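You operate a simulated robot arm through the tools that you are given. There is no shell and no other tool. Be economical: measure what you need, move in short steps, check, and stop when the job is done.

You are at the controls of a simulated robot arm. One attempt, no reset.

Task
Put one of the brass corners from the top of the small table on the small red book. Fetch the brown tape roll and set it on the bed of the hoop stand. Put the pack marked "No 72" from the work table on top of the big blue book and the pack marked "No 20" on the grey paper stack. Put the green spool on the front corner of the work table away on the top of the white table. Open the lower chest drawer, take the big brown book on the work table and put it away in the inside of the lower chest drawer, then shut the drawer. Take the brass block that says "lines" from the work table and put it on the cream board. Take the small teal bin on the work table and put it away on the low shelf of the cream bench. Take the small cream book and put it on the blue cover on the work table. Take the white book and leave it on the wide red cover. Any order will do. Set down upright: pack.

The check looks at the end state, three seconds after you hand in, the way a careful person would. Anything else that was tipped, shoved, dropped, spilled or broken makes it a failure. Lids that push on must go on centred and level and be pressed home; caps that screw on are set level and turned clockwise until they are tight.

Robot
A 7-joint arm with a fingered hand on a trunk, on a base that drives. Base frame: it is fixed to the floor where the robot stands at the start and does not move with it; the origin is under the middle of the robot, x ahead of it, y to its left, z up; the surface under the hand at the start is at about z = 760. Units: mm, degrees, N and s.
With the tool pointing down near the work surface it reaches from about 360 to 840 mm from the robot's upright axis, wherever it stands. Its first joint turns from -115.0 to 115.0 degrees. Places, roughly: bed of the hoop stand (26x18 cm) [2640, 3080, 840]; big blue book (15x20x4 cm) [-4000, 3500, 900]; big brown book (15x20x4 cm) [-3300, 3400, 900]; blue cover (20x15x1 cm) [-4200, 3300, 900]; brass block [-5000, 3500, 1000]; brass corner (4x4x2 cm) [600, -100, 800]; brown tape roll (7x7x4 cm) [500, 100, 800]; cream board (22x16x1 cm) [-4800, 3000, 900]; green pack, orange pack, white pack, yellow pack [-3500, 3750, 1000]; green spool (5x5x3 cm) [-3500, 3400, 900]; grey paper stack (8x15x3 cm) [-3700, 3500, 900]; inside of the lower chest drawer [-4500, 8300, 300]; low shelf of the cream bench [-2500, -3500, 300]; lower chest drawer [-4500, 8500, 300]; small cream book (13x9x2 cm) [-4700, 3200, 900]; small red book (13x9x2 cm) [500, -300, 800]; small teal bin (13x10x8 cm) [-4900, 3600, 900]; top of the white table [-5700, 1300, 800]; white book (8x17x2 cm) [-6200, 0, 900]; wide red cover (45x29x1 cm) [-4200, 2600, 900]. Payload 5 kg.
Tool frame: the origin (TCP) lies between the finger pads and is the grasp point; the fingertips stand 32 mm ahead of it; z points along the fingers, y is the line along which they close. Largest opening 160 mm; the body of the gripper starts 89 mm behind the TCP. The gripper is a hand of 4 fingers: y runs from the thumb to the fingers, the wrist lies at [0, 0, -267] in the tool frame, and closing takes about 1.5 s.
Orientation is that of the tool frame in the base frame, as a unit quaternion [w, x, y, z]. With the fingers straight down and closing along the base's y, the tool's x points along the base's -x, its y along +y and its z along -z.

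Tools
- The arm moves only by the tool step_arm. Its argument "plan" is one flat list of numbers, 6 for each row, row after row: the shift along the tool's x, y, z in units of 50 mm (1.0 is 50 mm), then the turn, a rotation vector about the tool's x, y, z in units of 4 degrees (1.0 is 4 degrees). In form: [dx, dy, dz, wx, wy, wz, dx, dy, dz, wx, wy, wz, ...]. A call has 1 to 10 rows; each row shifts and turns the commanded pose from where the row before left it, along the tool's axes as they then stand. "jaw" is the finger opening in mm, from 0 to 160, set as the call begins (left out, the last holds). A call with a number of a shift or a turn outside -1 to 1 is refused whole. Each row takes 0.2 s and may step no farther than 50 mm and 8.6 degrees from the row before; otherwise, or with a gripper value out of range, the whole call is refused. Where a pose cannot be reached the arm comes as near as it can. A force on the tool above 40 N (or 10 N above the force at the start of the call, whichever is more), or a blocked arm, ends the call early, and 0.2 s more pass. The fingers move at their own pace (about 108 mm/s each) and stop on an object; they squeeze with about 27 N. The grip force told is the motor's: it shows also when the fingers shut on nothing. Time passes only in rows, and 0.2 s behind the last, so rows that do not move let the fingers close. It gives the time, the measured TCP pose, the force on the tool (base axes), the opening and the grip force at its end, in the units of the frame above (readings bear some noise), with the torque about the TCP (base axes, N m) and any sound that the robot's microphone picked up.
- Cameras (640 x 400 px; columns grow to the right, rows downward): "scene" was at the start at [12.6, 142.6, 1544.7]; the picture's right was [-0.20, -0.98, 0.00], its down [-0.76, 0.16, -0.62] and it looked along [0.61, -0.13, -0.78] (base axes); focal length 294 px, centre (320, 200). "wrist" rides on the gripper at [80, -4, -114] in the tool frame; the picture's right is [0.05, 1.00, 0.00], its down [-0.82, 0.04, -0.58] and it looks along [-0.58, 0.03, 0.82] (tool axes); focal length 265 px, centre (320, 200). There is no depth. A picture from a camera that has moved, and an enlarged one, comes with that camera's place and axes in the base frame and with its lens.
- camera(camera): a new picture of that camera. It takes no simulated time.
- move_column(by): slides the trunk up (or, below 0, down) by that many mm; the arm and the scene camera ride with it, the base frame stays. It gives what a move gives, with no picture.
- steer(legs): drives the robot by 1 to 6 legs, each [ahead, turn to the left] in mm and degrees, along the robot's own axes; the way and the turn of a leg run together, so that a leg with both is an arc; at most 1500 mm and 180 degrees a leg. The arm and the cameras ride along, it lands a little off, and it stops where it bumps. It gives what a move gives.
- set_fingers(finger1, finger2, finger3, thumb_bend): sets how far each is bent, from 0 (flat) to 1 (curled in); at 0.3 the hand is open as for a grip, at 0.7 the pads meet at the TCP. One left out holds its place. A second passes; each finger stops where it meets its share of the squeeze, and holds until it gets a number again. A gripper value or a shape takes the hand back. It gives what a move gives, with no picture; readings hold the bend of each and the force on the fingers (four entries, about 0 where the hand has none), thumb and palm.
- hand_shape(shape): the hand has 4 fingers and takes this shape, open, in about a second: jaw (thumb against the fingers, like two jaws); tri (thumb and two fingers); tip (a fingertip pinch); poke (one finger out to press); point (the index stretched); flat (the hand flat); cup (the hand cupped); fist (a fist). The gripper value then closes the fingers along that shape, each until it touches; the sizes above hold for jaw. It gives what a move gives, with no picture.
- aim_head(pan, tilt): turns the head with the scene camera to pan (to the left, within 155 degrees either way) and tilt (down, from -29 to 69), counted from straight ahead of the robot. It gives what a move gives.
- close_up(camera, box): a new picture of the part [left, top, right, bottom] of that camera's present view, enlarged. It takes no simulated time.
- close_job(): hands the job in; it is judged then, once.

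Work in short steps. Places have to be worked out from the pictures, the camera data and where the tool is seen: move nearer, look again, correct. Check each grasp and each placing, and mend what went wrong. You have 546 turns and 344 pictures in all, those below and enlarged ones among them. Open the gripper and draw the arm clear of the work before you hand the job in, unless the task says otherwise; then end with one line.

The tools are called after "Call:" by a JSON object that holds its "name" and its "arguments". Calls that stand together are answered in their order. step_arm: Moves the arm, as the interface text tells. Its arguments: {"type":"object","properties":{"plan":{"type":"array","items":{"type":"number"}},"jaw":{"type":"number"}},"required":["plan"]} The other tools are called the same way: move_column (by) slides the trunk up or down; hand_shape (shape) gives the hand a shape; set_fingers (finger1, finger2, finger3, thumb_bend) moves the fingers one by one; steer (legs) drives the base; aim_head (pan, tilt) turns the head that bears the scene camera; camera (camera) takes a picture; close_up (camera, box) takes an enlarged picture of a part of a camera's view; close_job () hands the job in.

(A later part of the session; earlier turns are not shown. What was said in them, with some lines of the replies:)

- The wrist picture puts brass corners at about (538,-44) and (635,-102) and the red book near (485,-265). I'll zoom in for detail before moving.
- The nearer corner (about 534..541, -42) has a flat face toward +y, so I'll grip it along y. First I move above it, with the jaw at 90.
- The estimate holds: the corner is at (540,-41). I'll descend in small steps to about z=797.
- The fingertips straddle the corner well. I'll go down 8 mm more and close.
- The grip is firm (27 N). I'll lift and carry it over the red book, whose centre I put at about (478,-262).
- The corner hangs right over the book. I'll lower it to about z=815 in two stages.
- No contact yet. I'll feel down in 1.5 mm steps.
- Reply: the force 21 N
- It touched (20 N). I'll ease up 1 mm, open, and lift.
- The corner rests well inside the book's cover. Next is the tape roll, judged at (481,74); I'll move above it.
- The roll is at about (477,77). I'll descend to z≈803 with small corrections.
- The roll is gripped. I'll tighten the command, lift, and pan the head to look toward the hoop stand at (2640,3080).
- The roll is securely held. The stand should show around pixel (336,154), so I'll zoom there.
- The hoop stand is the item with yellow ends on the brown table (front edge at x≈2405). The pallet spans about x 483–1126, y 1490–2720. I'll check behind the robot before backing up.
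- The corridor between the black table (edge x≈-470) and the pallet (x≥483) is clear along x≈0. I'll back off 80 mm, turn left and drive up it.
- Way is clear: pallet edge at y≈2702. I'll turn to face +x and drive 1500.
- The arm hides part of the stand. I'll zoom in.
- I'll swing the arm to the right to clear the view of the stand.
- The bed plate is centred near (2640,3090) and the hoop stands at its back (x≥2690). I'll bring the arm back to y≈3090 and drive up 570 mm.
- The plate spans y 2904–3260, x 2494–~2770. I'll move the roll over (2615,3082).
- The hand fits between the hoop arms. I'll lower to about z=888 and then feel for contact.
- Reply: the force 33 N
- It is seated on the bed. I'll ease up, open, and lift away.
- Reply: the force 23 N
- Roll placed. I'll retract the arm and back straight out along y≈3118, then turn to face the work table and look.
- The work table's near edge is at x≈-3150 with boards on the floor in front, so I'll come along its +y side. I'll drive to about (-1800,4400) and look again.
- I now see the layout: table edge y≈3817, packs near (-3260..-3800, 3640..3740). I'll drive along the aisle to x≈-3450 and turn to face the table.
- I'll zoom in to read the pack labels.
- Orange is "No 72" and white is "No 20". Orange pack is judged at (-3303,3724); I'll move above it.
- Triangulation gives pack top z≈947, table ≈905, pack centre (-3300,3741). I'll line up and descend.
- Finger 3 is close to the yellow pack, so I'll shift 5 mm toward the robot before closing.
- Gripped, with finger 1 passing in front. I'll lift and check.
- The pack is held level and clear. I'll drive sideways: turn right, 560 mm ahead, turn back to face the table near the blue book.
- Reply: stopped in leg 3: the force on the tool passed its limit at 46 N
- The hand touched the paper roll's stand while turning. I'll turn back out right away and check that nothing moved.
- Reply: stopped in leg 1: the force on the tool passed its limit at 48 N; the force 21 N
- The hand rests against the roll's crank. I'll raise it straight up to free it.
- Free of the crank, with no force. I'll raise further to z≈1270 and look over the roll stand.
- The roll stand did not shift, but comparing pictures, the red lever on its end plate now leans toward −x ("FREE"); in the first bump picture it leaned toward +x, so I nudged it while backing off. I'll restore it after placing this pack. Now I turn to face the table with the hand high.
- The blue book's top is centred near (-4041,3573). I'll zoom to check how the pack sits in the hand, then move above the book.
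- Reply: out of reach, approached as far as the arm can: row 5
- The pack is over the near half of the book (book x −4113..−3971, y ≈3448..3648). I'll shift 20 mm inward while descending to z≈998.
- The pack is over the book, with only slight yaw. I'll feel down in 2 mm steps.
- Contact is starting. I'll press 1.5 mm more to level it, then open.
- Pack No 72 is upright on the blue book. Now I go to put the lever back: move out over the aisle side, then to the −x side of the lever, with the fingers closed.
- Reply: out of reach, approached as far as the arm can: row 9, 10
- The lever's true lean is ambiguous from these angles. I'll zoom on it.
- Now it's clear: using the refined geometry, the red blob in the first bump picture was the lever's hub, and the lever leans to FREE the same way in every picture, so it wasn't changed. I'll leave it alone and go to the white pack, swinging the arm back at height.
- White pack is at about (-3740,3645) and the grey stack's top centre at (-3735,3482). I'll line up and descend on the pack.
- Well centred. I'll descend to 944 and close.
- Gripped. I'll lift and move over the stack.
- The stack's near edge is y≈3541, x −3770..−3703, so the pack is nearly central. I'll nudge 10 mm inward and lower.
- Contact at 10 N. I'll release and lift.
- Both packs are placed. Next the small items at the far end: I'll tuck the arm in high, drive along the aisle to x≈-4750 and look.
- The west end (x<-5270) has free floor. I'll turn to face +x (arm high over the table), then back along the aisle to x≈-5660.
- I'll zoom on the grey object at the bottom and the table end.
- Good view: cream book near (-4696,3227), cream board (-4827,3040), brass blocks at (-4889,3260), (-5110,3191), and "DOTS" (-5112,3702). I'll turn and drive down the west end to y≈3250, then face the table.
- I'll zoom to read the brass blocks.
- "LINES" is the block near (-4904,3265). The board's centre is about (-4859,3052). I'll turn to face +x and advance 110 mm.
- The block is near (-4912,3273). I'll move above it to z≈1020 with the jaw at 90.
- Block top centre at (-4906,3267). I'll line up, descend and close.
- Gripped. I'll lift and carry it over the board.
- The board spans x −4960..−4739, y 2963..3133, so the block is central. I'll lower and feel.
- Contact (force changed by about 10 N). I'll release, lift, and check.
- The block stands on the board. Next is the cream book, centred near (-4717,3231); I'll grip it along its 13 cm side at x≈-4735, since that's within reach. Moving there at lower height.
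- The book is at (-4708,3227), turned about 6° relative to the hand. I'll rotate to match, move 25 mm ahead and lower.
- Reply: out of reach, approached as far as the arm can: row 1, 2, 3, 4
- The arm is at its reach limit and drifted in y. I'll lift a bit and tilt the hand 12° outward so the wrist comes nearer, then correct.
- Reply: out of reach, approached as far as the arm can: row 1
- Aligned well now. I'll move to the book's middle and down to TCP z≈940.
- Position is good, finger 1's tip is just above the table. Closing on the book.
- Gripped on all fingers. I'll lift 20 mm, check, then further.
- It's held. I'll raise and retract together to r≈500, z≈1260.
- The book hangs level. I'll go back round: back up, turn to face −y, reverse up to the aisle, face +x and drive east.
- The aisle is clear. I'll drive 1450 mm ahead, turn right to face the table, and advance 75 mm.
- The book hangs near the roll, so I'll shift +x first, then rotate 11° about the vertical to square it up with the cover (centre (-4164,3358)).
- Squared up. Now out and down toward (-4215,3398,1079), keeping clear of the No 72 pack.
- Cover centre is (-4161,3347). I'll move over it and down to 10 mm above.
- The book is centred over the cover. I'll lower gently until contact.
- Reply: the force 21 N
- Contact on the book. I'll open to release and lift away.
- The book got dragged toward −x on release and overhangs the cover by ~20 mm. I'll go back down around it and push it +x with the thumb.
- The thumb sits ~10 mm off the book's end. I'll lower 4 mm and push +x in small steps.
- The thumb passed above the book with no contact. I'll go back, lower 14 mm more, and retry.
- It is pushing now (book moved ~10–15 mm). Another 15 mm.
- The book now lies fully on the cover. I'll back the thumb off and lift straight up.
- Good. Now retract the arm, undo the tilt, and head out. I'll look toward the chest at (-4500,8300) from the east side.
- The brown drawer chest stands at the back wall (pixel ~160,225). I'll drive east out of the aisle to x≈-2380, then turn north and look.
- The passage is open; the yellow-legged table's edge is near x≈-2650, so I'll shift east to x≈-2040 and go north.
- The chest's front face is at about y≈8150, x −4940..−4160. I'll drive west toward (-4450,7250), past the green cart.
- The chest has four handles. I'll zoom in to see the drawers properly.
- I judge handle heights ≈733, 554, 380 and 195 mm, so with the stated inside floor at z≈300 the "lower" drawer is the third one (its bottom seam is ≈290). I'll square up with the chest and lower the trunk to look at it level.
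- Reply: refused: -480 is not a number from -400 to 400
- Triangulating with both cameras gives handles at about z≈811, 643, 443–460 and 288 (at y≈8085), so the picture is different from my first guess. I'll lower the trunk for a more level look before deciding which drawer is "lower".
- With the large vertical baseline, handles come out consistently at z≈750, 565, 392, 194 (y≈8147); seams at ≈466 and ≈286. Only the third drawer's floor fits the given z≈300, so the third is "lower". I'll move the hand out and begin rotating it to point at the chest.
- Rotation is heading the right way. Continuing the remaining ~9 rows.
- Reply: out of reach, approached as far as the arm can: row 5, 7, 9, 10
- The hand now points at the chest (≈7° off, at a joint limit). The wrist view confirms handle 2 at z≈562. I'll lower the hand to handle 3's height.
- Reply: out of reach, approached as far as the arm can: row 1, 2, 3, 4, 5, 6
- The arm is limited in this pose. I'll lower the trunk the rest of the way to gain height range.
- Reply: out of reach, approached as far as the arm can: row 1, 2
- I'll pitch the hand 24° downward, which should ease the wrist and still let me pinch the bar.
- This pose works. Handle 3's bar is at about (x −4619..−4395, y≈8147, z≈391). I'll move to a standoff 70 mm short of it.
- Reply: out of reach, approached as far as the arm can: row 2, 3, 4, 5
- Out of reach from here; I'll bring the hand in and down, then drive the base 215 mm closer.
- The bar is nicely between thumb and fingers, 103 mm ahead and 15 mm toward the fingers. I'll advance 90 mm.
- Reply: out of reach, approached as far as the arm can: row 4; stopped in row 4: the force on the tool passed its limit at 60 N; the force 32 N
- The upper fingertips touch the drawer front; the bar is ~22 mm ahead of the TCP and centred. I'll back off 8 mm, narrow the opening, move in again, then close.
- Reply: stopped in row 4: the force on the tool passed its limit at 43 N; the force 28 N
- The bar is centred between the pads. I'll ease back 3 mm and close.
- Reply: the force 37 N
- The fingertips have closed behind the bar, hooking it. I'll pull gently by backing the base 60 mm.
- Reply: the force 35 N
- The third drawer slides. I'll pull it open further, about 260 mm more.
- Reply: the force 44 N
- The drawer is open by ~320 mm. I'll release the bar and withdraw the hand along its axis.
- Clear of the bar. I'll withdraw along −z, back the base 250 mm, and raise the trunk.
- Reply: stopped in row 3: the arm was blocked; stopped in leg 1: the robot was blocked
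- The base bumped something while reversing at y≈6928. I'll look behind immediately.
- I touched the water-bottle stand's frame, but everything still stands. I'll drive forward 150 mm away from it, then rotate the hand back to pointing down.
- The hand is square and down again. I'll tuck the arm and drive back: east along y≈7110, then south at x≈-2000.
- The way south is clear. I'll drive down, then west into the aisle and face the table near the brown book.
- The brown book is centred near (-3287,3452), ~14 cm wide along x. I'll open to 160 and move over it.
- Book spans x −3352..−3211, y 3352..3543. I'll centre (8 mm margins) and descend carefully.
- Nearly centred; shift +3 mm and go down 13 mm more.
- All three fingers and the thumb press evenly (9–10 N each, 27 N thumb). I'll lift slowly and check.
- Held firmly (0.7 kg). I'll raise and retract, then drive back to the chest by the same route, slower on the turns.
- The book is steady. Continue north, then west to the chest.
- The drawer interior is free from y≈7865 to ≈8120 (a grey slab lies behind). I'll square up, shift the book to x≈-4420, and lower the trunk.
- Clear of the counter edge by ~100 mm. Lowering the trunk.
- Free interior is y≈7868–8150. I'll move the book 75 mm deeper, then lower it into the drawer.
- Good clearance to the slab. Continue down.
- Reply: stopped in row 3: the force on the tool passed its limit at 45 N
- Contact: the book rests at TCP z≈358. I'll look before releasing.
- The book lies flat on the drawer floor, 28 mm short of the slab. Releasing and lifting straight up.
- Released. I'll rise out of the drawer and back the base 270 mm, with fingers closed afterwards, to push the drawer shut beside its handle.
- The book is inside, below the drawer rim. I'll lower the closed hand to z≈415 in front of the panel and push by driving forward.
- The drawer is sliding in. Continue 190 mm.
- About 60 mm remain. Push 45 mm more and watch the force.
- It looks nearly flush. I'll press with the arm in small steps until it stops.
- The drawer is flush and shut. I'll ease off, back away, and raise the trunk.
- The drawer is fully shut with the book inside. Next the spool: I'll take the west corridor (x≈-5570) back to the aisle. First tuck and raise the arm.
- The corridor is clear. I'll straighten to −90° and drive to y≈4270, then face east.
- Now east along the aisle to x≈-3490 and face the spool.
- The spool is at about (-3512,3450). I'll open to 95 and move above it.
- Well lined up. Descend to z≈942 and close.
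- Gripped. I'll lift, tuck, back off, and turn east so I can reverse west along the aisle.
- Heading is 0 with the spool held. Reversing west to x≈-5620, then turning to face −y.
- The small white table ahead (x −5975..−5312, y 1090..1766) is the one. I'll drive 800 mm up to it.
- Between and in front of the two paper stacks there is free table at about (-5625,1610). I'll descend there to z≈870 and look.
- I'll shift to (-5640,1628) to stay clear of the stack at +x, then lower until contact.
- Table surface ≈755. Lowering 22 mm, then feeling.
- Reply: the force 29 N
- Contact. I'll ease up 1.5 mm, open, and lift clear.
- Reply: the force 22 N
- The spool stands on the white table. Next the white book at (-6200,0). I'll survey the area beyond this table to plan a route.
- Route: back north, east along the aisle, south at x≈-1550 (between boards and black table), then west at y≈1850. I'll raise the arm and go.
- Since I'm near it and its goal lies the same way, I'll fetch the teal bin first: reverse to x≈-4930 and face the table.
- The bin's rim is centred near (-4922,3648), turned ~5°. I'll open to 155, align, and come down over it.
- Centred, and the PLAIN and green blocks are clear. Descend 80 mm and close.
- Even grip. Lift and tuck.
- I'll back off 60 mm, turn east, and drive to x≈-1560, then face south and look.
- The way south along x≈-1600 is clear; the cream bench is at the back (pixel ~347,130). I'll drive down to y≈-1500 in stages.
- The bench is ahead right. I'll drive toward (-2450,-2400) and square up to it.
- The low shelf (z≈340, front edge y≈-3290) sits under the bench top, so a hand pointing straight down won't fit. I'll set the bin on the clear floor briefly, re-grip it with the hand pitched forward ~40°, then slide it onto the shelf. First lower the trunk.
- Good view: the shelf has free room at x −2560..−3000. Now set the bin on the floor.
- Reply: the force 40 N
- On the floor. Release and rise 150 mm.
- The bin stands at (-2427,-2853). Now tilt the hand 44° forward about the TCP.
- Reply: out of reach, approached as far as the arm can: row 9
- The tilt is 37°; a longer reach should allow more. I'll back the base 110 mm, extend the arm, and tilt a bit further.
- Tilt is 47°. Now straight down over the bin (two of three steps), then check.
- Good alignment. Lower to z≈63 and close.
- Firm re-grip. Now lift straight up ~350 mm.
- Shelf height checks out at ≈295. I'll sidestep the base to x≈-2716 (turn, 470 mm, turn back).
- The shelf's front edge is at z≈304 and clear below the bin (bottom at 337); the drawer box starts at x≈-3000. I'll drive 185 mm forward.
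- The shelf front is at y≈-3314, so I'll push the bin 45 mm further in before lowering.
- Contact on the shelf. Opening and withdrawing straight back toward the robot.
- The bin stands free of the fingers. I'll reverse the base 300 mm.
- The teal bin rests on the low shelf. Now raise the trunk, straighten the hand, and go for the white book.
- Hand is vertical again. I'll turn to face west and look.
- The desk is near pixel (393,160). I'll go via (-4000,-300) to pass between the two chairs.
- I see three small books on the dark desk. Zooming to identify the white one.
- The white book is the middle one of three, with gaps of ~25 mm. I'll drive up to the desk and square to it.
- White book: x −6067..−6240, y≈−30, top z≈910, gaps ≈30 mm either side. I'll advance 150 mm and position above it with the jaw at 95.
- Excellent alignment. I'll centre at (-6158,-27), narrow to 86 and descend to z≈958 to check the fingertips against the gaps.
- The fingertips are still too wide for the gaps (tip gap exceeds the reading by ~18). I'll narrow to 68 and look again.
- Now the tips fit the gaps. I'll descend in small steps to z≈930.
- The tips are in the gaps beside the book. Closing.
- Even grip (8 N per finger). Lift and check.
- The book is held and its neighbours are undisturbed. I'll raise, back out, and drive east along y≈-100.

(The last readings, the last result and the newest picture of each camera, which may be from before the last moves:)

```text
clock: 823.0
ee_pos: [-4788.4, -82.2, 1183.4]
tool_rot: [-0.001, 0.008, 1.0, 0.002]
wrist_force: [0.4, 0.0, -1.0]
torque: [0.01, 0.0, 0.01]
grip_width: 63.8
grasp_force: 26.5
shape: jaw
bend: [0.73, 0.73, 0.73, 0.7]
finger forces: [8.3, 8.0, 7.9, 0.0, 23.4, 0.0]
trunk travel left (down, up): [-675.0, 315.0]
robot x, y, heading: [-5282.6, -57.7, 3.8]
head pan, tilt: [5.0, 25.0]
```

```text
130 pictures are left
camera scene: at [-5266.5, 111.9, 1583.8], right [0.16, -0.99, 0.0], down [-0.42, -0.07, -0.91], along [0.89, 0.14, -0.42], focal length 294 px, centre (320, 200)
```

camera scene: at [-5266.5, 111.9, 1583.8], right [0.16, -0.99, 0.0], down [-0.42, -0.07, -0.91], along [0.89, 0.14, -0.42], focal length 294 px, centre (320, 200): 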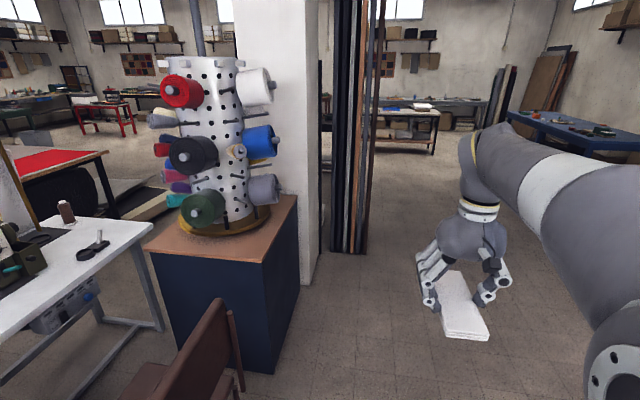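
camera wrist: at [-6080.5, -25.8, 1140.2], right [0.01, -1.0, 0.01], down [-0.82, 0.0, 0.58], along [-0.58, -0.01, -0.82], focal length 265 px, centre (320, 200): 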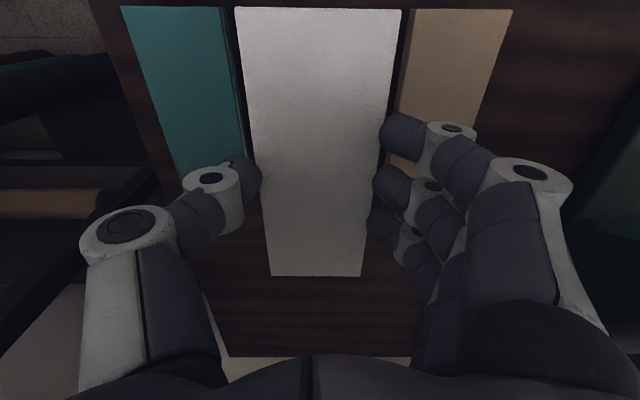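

I see the pillar and panels close off the direct way, so I'll go east along y≈-300 past them, north at x≈-1700, then back west to the table's south side.

Call:
{"name": "steer", "arguments": {"legs": [[0, -10.6], [1500, 0], [800, 0], [0, 7], [1300, 0], [0, 90]]}}

Call:
{"name": "aim_head", "arguments": {"pan": 30, "tilt": 25}}

Call:
{"name": "camera", "arguments": {"camera": "scene"}}

```text
clock: 845.3
ee_pos: [-1742.0, 157.3, 1185.1]
tool_rot: [-0.002, -0.694, 0.72, 0.002]
wrist_force: [0.1, 0.1, -1.2]
torque: [0.0, -0.01, 0.01]
grip_width: 63.8
grasp_force: 26.7
shape: jaw
bend: [0.73, 0.73, 0.73, 0.7]
finger forces: [8.3, 8.0, 7.8, 0.1, 23.3, 0.1]
trunk travel left (down, up): [-675.0, 315.0]
robot x, y, heading: [-1778.8, -340.7, 92.6]
head pan, tilt: [5.0, 25.0]
```

```text
clock: 846.2
ee_pos: [-1740.5, 157.2, 1184.3]
tool_rot: [-0.002, -0.694, 0.72, 0.001]
wrist_force: [0.4, -0.2, -1.4]
torque: [0.0, 0.01, -0.06]
grip_width: 63.8
grasp_force: 26.6
shape: jaw
bend: [0.73, 0.73, 0.73, 0.7]
finger forces: [8.4, 7.9, 7.8, 0.0, 23.3, 0.1]
trunk travel left (down, up): [-675.0, 315.0]
robot x, y, heading: [-1777.2, -340.7, 92.6]
head pan, tilt: [30.0, 25.0]
```

```text
129 pictures are left
camera scene: at [-1982.5, -327.1, 1583.9], right [0.84, 0.54, 0.0], down [0.23, -0.36, -0.91], along [-0.49, 0.76, -0.42], focal length 294 px, centre (320, 200)
```

scene: 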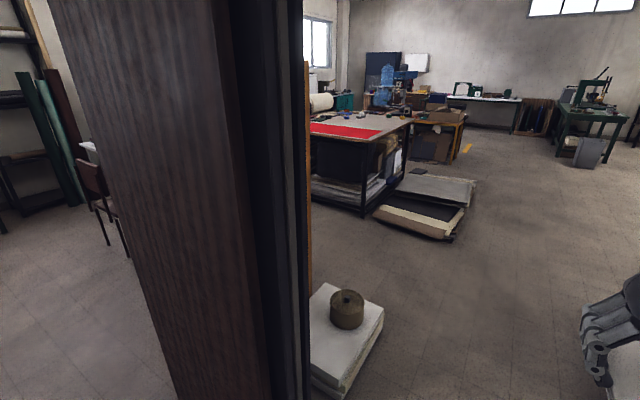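

The block edge is at x≈-2400 and boards start at y≈2400, leaving open floor. North to y≈1700, then west 1450 mm.

Call:
{"name": "steer", "arguments": {"legs": [[0, -2], [1500, 0], [550, 0], [0, 89]]}}

Call:
{"name": "aim_head", "arguments": {"pan": 0, "tilt": 22}}

Call:
{"name": "camera", "arguments": {"camera": "scene"}}

```text
clock: 860.4
ee_pos: [-2298.1, 1746.1, 1184.6]
tool_rot: [0.003, 0.999, -0.054, 0.001]
wrist_force: [1.1, -0.5, -1.9]
torque: [-0.01, -0.03, 0.03]
grip_width: 63.8
grasp_force: 27.8
shape: jaw
bend: [0.73, 0.73, 0.73, 0.7]
finger forces: [8.2, 8.0, 7.8, 0.0, 23.2, 0.1]
trunk travel left (down, up): [-675.0, 315.0]
robot x, y, heading: [-1801.0, 1678.4, 178.5]
head pan, tilt: [30.0, 25.0]
```

```text
clock: 861.3
ee_pos: [-2298.2, 1746.6, 1184.9]
tool_rot: [0.003, 0.999, -0.053, 0.001]
wrist_force: [-0.8, 0.6, -2.0]
torque: [0.02, 0.01, 0.0]
grip_width: 63.9
grasp_force: 26.7
shape: jaw
bend: [0.73, 0.73, 0.73, 0.7]
finger forces: [8.3, 7.9, 7.8, 0.0, 23.2, 0.0]
trunk travel left (down, up): [-675.0, 315.0]
robot x, y, heading: [-1803.0, 1677.0, 178.9]
head pan, tilt: [0.0, 22.0]
```

```text
128 pictures are left
camera scene: at [-1843.8, 1521.9, 1588.8], right [0.02, 1.0, 0.0], down [0.37, -0.01, -0.93], along [-0.93, 0.02, -0.37], focal length 294 px, centre (320, 200)
```

scene: 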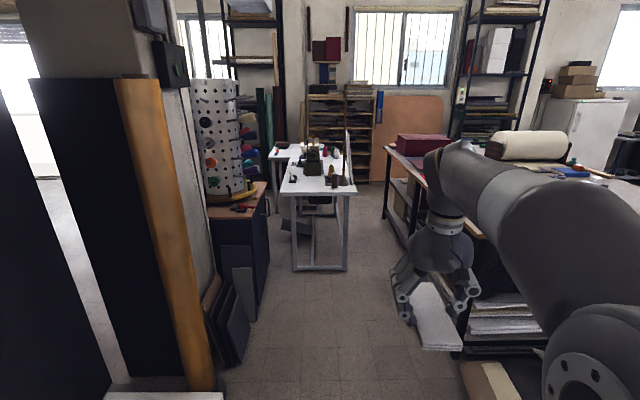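

The lane to the table's south side is open; the sewing table's end is at x≈-4107. I'll drive to about (-3640,1920) and face +y.

Call:
{"name": "steer", "arguments": {"legs": [[0, -6.4], [1500, 0], [350, 0], [0, -82.5]]}}

Call:
{"name": "aim_head", "arguments": {"pan": 20, "tilt": 40}}

Call:
{"name": "camera", "arguments": {"camera": "scene"}}

```text
clock: 875.0
ee_pos: [-3598.8, 2369.6, 1184.6]
tool_rot: [-0.002, -0.667, 0.745, 0.0]
wrist_force: [-0.5, 1.5, -1.5]
torque: [-0.01, 0.03, 0.01]
grip_width: 63.7
grasp_force: 26.5
shape: jaw
bend: [0.73, 0.73, 0.73, 0.7]
finger forces: [8.3, 7.9, 7.8, 0.0, 23.2, 0.0]
trunk travel left (down, up): [-675.0, 315.0]
robot x, y, heading: [-3675.1, 1880.2, 88.1]
head pan, tilt: [0.0, 22.0]
```

```text
clock: 875.8
ee_pos: [-3599.1, 2369.9, 1185.7]
tool_rot: [-0.003, -0.666, 0.746, 0.001]
wrist_force: [1.2, 1.0, -2.2]
torque: [0.0, 0.02, 0.02]
grip_width: 63.9
grasp_force: 27.5
shape: jaw
bend: [0.73, 0.73, 0.73, 0.7]
finger forces: [8.1, 7.9, 7.7, 0.2, 23.1, 0.1]
trunk travel left (down, up): [-675.0, 315.0]
robot x, y, heading: [-3669.6, 1876.1, 88.5]
head pan, tilt: [20.0, 40.0]
```

```text
127 pictures are left
camera scene: at [-3859.3, 1904.9, 1560.7], right [0.95, 0.31, 0.0], down [0.2, -0.61, -0.77], along [-0.24, 0.73, -0.64], focal length 294 px, centre (320, 200)
```

scene: 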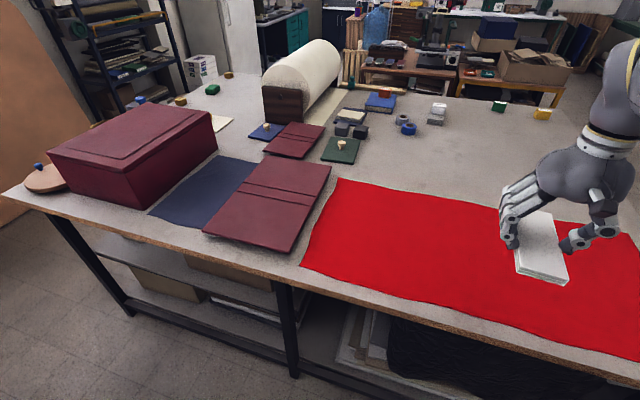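

The wide red cover spans about x −4415..−4100, y 2400..2845. I'll advance 140 mm, then swing the book over to (-4200,2560).

Call:
{"name": "steer", "arguments": {"legs": [[140, 0]]}}

Call:
{"name": "step_arm", "arguments": {"plan": [0.3, 0.9, 0, 0, 0, -0.4, 0.3, 0.9, 0, 0, 0, -0.4, 0, 0.95, 0, 0, 0, -0.4, 0, 0.95, 0, 0, 0, -0.4, 0, 0.95, 0, 0, 0, -0.4, 0, 0.95, 0.2, 0, 0, -0.4, 0, 0.9, 0.4, 0, 0, -0.4, 0, 0.9, 0.4, 0, 0, -0.4, 0, 0, 0, 0, 0, 0]}}

Call:
{"name": "camera", "arguments": {"camera": "wrist"}}

Call:
{"name": "camera", "arguments": {"camera": "scene"}}

```text
clock: 877.1
ee_pos: [-3594.5, 2510.7, 1183.3]
tool_rot: [-0.002, -0.667, 0.745, 0.001]
wrist_force: [-0.1, -0.9, -2.5]
torque: [-0.07, -0.02, 0.04]
grip_width: 63.6
grasp_force: 27.0
shape: jaw
bend: [0.73, 0.73, 0.73, 0.7]
finger forces: [8.1, 7.9, 7.8, 0.1, 23.1, 0.0]
trunk travel left (down, up): [-675.0, 315.0]
robot x, y, heading: [-3668.6, 2014.1, 88.2]
head pan, tilt: [20.0, 40.0]
```

```text
clock: 879.1
ee_pos: [-3967.5, 2486.5, 1139.3]
tool_rot: [0.002, 0.745, -0.667, -0.001]
wrist_force: [0.3, 0.0, -1.9]
torque: [-0.04, 0.01, 0.04]
grip_width: 63.6
grasp_force: 27.1
shape: jaw
bend: [0.73, 0.73, 0.73, 0.7]
finger forces: [8.5, 7.9, 7.9, 0.1, 23.3, 0.1]
trunk travel left (down, up): [-675.0, 315.0]
robot x, y, heading: [-3669.8, 2020.0, 88.2]
head pan, tilt: [20.0, 40.0]
```

```text
126 pictures are left
camera wrist: at [-3954.2, 2407.0, 1253.3], right [-0.99, -0.16, 0.01], down [-0.13, 0.81, 0.58], along [-0.1, 0.57, -0.82], focal length 265 px, centre (320, 200)
```

wrist: 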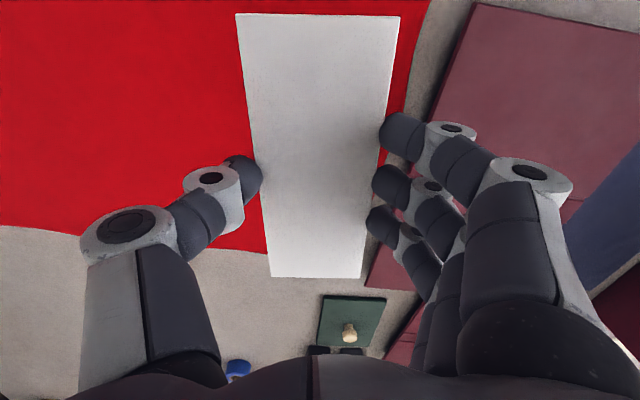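

```text
125 pictures are left
camera scene: at [-3855.5, 2044.7, 1560.6], right [0.95, 0.32, 0.0], down [0.2, -0.61, -0.77], along [-0.24, 0.73, -0.64], focal length 294 px, centre (320, 200)
```

scene: 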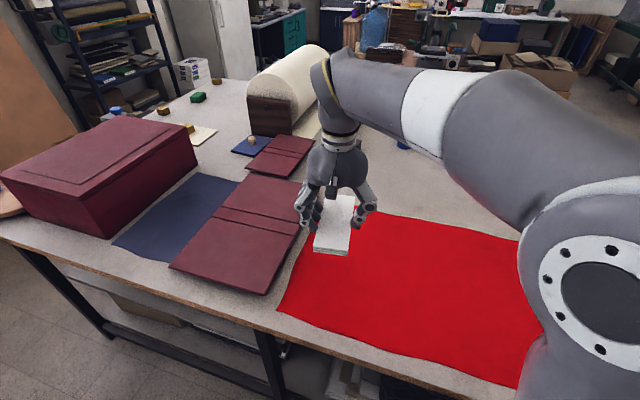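

The cover's +x edge is at x≈-4117. I'll continue to (-4210,2570), descending to z≈1010.

Call:
{"name": "step_arm", "arguments": {"plan": [-0.37, 0.77, 0.43, 0, 0, 0, -0.37, 0.77, 0.43, 0, 0, 0, -0.37, 0.77, 0.43, 0, 0, 0, -0.37, 0.77, 0.43, 0, 0, 0, -0.37, 0.77, 0.43, 0, 0, 0, -0.37, 0.77, 0.43, 0, 0, 0, 0, 0, 0, 0, 0, 0]}}

Call:
{"name": "camera", "arguments": {"camera": "wrist"}}

Call:
{"name": "camera", "arguments": {"camera": "scene"}}

```text
clock: 880.7
ee_pos: [-4207.4, 2571.9, 1008.9]
tool_rot: [0.001, 0.745, -0.667, -0.002]
wrist_force: [0.5, 0.5, -1.4]
torque: [-0.01, 0.02, -0.02]
grip_width: 63.6
grasp_force: 26.9
shape: jaw
bend: [0.73, 0.73, 0.73, 0.7]
finger forces: [8.3, 7.9, 7.8, 0.0, 23.1, 0.0]
trunk travel left (down, up): [-675.0, 315.0]
robot x, y, heading: [-3670.5, 2017.1, 88.3]
head pan, tilt: [20.0, 40.0]
```

```text
124 pictures are left
camera wrist: at [-4194.3, 2492.5, 1123.2], right [-0.99, -0.16, 0.01], down [-0.13, 0.81, 0.58], along [-0.1, 0.57, -0.82], focal length 265 px, centre (320, 200)
```

wrist: 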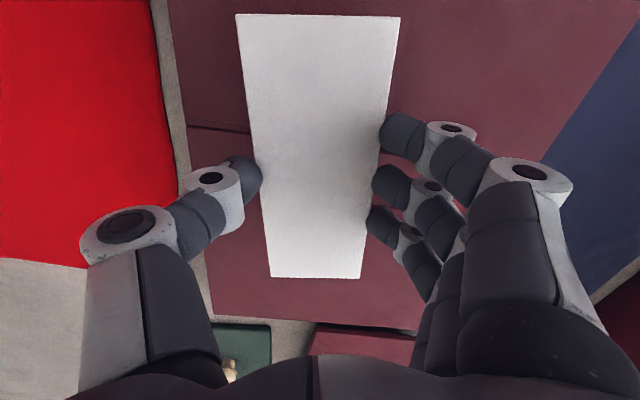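

```text
123 pictures are left
camera scene: at [-3855.4, 2044.6, 1560.7], right [0.95, 0.32, 0.0], down [0.2, -0.61, -0.77], along [-0.24, 0.73, -0.64], focal length 294 px, centre (320, 200)
```

scene: 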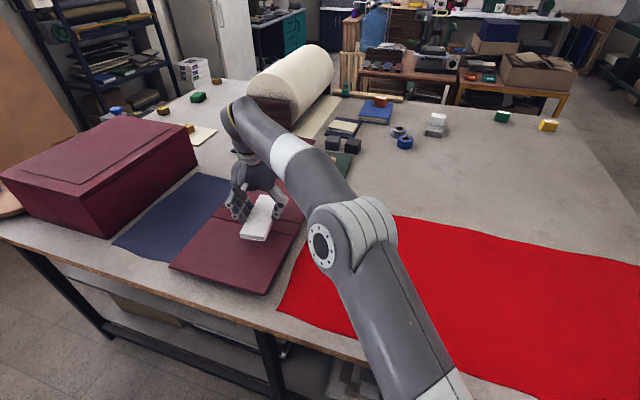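

The book is over the cover. Lowering to z≈962, then feeling down.

Call:
{"name": "step_arm", "arguments": {"plan": [0, 0.2, 0.5, 0, 0, 0, 0, 0.1, 0.44, 0, 0, 0, 0, 0, 0, 0, 0, 0]}}

Call:
{"name": "step_arm", "arguments": {"plan": [0, 0, 0.06, 0, 0, 0, 0, 0, 0.06, 0, 0, 0, 0, 0, 0.06, 0, 0, 0, 0, 0, 0.06, 0, 0, 0]}}

```text
clock: 881.7
ee_pos: [-4224.8, 2572.1, 968.8]
tool_rot: [0.002, 0.745, -0.667, -0.01]
wrist_force: [3.3, -1.7, 18.0]
torque: [-0.07, -0.39, -0.06]
grip_width: 64.8
grasp_force: 26.7
shape: jaw
bend: [0.74, 0.74, 0.73, 0.71]
finger forces: [9.6, 8.9, 8.6, 0.0, 30.0, 0.1]
trunk travel left (down, up): [-675.0, 315.0]
robot x, y, heading: [-3669.4, 2011.7, 88.3]
head pan, tilt: [20.0, 40.0]
stopped in row 3: the force on the tool passed its limit at 42 N (the readings are from after the stop); the commanded pose is now the measured one
```

```text
clock: 882.2
ee_pos: [-4227.1, 2572.8, 970.1]
tool_rot: [0.001, 0.744, -0.668, -0.014]
wrist_force: [2.2, -2.5, 18.2]
torque: [-0.09, -0.33, -0.06]
grip_width: 65.0
grasp_force: 26.9
shape: jaw
bend: [0.74, 0.74, 0.73, 0.71]
finger forces: [9.6, 8.9, 8.4, 0.0, 29.1, 0.0]
trunk travel left (down, up): [-675.0, 315.0]
robot x, y, heading: [-3672.3, 2016.8, 88.3]
head pan, tilt: [20.0, 40.0]
stopped in row 2: the force on the tool passed its limit at 42 N (the readings are from after the stop); the commanded pose is now the measured one
```

It touched earlier than expected (z≈968). I'll ease up slightly and look.

Call:
{"name": "step_arm", "arguments": {"plan": [0, 0, -0.05, 0, 0, 0, 0, 0, 0, 0, 0, 0]}}

Call:
{"name": "camera", "arguments": {"camera": "wrist"}}

Call:
{"name": "close_up", "arguments": {"camera": "scene", "box": [140, 130, 340, 310]}}

```text
clock: 882.8
ee_pos: [-4227.1, 2572.2, 970.0]
tool_rot: [0.001, 0.745, -0.667, -0.011]
wrist_force: [-0.9, 0.1, 14.1]
torque: [-0.03, -0.11, -0.14]
grip_width: 64.6
grasp_force: 26.8
shape: jaw
bend: [0.74, 0.74, 0.73, 0.71]
finger forces: [10.1, 9.3, 8.8, 0.0, 27.8, 0.0]
trunk travel left (down, up): [-675.0, 315.0]
robot x, y, heading: [-3667.9, 2018.9, 88.4]
head pan, tilt: [20.0, 40.0]
```

```text
122 pictures are left
camera wrist: at [-4210.6, 2491.1, 1081.8], right [-0.99, -0.16, 0.02], down [-0.12, 0.8, 0.59], along [-0.11, 0.58, -0.81], focal length 265 px, centre (320, 200)
```

wrist: 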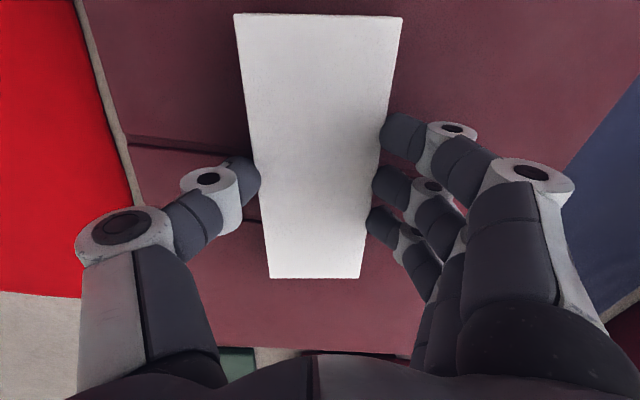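

```text
2.22 times, centred on (240, 220) of scene
camera zoom: at [-3854.8, 2043.7, 1560.7], right [0.95, 0.32, 0.0], down [0.2, -0.61, -0.77], along [-0.24, 0.73, -0.64], focal length 652 px, centre (498, 156)
```

zoom: 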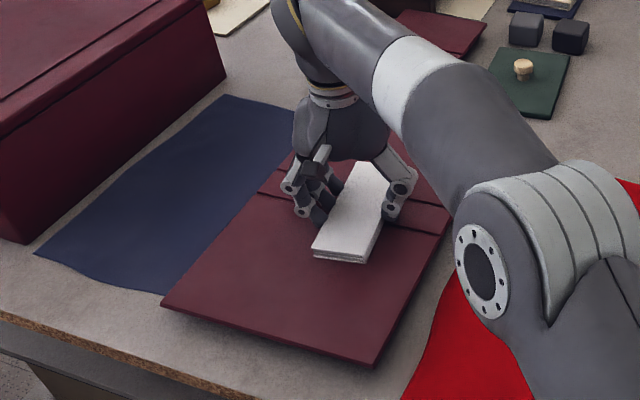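

The book sits on the cover. I'll open the hand and lift straight up.

Call:
{"name": "step_arm", "arguments": {"plan": [0, 0, -0.04, 0, 0, 0, 0, 0, 0, 0, 0, 0, 0, 0, 0, 0, 0, 0, 0, 0, 0, 0, 0, 0, 0, 0, 0, 0, 0, 0], "jaw": 95}}

Call:
{"name": "step_arm", "arguments": {"plan": [0, 0, -0.4, 0, 0, 0, 0, 0, -0.8, 0, 0, 0, 0, 0, -0.8, 0, 0, 0, 0, 0, 0, 0, 0, 0]}}

Call:
{"name": "camera", "arguments": {"camera": "wrist"}}

Call:
{"name": "close_up", "arguments": {"camera": "scene", "box": [140, 130, 340, 310]}}

```text
clock: 884.0
ee_pos: [-4225.9, 2572.2, 969.6]
tool_rot: [0.002, 0.745, -0.667, -0.011]
wrist_force: [0.5, 0.0, 0.5]
torque: [-0.01, 0.01, 0.02]
grip_width: 94.6
grasp_force: 0.1
shape: jaw
bend: [0.71, 0.71, 0.71, 0.7]
finger forces: [0.0, 0.0, 0.0, 0.0, 0.0, 0.0]
trunk travel left (down, up): [-675.0, 315.0]
robot x, y, heading: [-3673.2, 2017.5, 88.1]
head pan, tilt: [20.0, 40.0]
```

```text
clock: 885.0
ee_pos: [-4221.7, 2570.7, 1070.8]
tool_rot: [0.002, 0.745, -0.667, -0.011]
wrist_force: [-0.9, -0.8, 0.3]
torque: [0.0, -0.01, -0.03]
grip_width: 94.7
grasp_force: 0.1
shape: jaw
bend: [0.71, 0.71, 0.71, 0.7]
finger forces: [0.0, 0.0, 0.1, 0.1, 0.0, 0.1]
trunk travel left (down, up): [-675.0, 315.0]
robot x, y, heading: [-3668.2, 2016.0, 88.6]
head pan, tilt: [20.0, 40.0]
```

```text
120 pictures are left
camera wrist: at [-4206.4, 2489.6, 1183.1], right [-0.99, -0.16, 0.02], down [-0.12, 0.8, 0.59], along [-0.11, 0.58, -0.81], focal length 265 px, centre (320, 200)
```

wrist: 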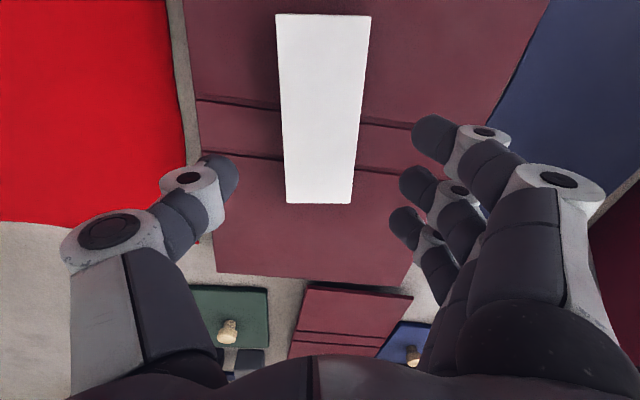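

```text
2.22 times, centred on (240, 220) of scene
camera zoom: at [-3855.4, 2044.5, 1560.7], right [0.95, 0.32, 0.0], down [0.2, -0.61, -0.77], along [-0.24, 0.73, -0.64], focal length 652 px, centre (498, 156)
```

zoom: 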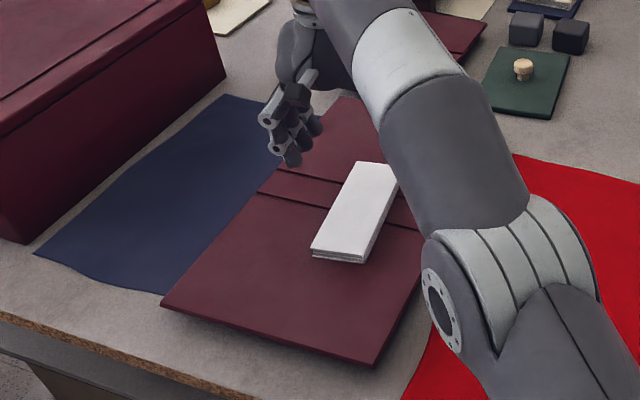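

Everything asked is placed. I'll draw the arm clear (up and back from the table), open, and take one last look over the table.

Call:
{"name": "step_arm", "arguments": {"plan": [0.2, -0.8, -0.4, 0, 0, 0, 0.2, -0.8, -0.4, 0, 0, 0, 0.2, -0.8, -0.3, 0, 0, 0, 0.2, -0.9, 0, 0, 0, 0, 0, -0.9, 0, 0, 0, 0, 0, -0.9, 0, 0, 0, 0, 0, -0.9, 0, 0, 0, 0, 0, -0.9, 0, 0, 0, 0], "jaw": 120}}

Call:
{"name": "steer", "arguments": {"legs": [[-250, 0]]}}

Call:
{"name": "aim_head", "arguments": {"pan": 15, "tilt": 30}}

Call:
{"name": "camera", "arguments": {"camera": "scene"}}

Call:
{"name": "close_up", "arguments": {"camera": "scene", "box": [120, 80, 440, 280]}}

```text
clock: 886.8
ee_pos: [-3878.1, 2569.5, 1120.4]
tool_rot: [0.001, 0.745, -0.667, -0.012]
wrist_force: [-0.9, -1.1, 0.7]
torque: [0.0, 0.02, -0.02]
grip_width: 119.5
grasp_force: 0.0
shape: jaw
bend: [0.63, 0.63, 0.63, 0.6]
finger forces: [0.1, 0.0, 0.0, 0.1, 0.0, 0.0]
trunk travel left (down, up): [-675.0, 315.0]
robot x, y, heading: [-3668.2, 2017.9, 88.5]
head pan, tilt: [20.0, 40.0]
```

```text
clock: 888.6
ee_pos: [-3890.5, 2315.0, 1120.4]
tool_rot: [0.002, 0.748, -0.664, -0.012]
wrist_force: [0.1, -0.1, 0.5]
torque: [0.0, 0.02, -0.02]
grip_width: 119.6
grasp_force: 0.1
shape: jaw
bend: [0.63, 0.63, 0.63, 0.6]
finger forces: [0.0, 0.0, 0.0, 0.0, 0.0, 0.0]
trunk travel left (down, up): [-675.0, 315.0]
robot x, y, heading: [-3676.5, 1770.2, 88.9]
head pan, tilt: [20.0, 40.0]
```

```text
clock: 889.4
ee_pos: [-3890.9, 2317.4, 1119.5]
tool_rot: [0.001, 0.748, -0.664, -0.011]
wrist_force: [-0.4, 0.4, 0.2]
torque: [0.02, 0.03, 0.02]
grip_width: 119.7
grasp_force: 0.1
shape: jaw
bend: [0.63, 0.63, 0.63, 0.6]
finger forces: [0.0, 0.0, 0.0, 0.1, 0.0, 0.0]
trunk travel left (down, up): [-675.0, 315.0]
robot x, y, heading: [-3675.1, 1762.8, 89.0]
head pan, tilt: [15.0, 30.0]
```

```text
118 pictures are left
camera scene: at [-3856.1, 1798.5, 1575.9], right [0.97, 0.24, 0.0], down [0.12, -0.49, -0.87], along [-0.21, 0.84, -0.5], focal length 294 px, centre (320, 200)
```

scene: 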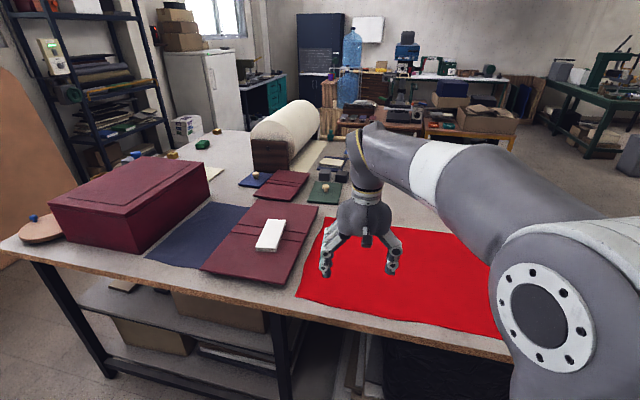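

```text
2.00 times, centred on (280, 180) of scene
camera zoom: at [-3856.1, 1798.5, 1575.9], right [0.97, 0.24, 0.0], down [0.12, -0.49, -0.87], along [-0.21, 0.84, -0.5], focal length 587 px, centre (400, 240)
```

zoom: 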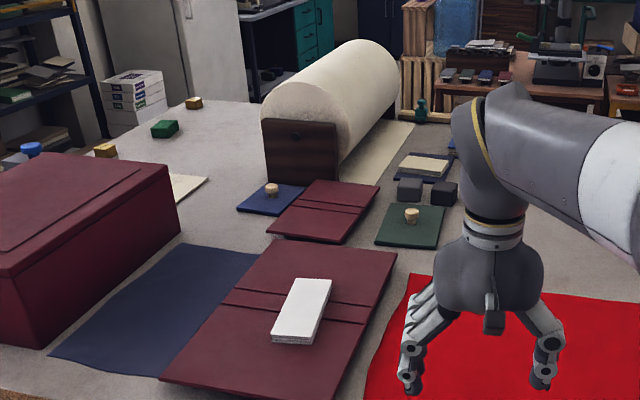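

The table is in order, and the arm is open and clear of the work. Handing in.

Call:
{"name": "close_job", "arguments": {}}

```text
The job is handed in.
```

I set every item in its place, shut the drawer and handed the job in; I took the third of the four chest drawers as the "lower" one, and on the way I bumped the paper-roll stand and the water-bottle stand, with nothing seen tipped or moved.
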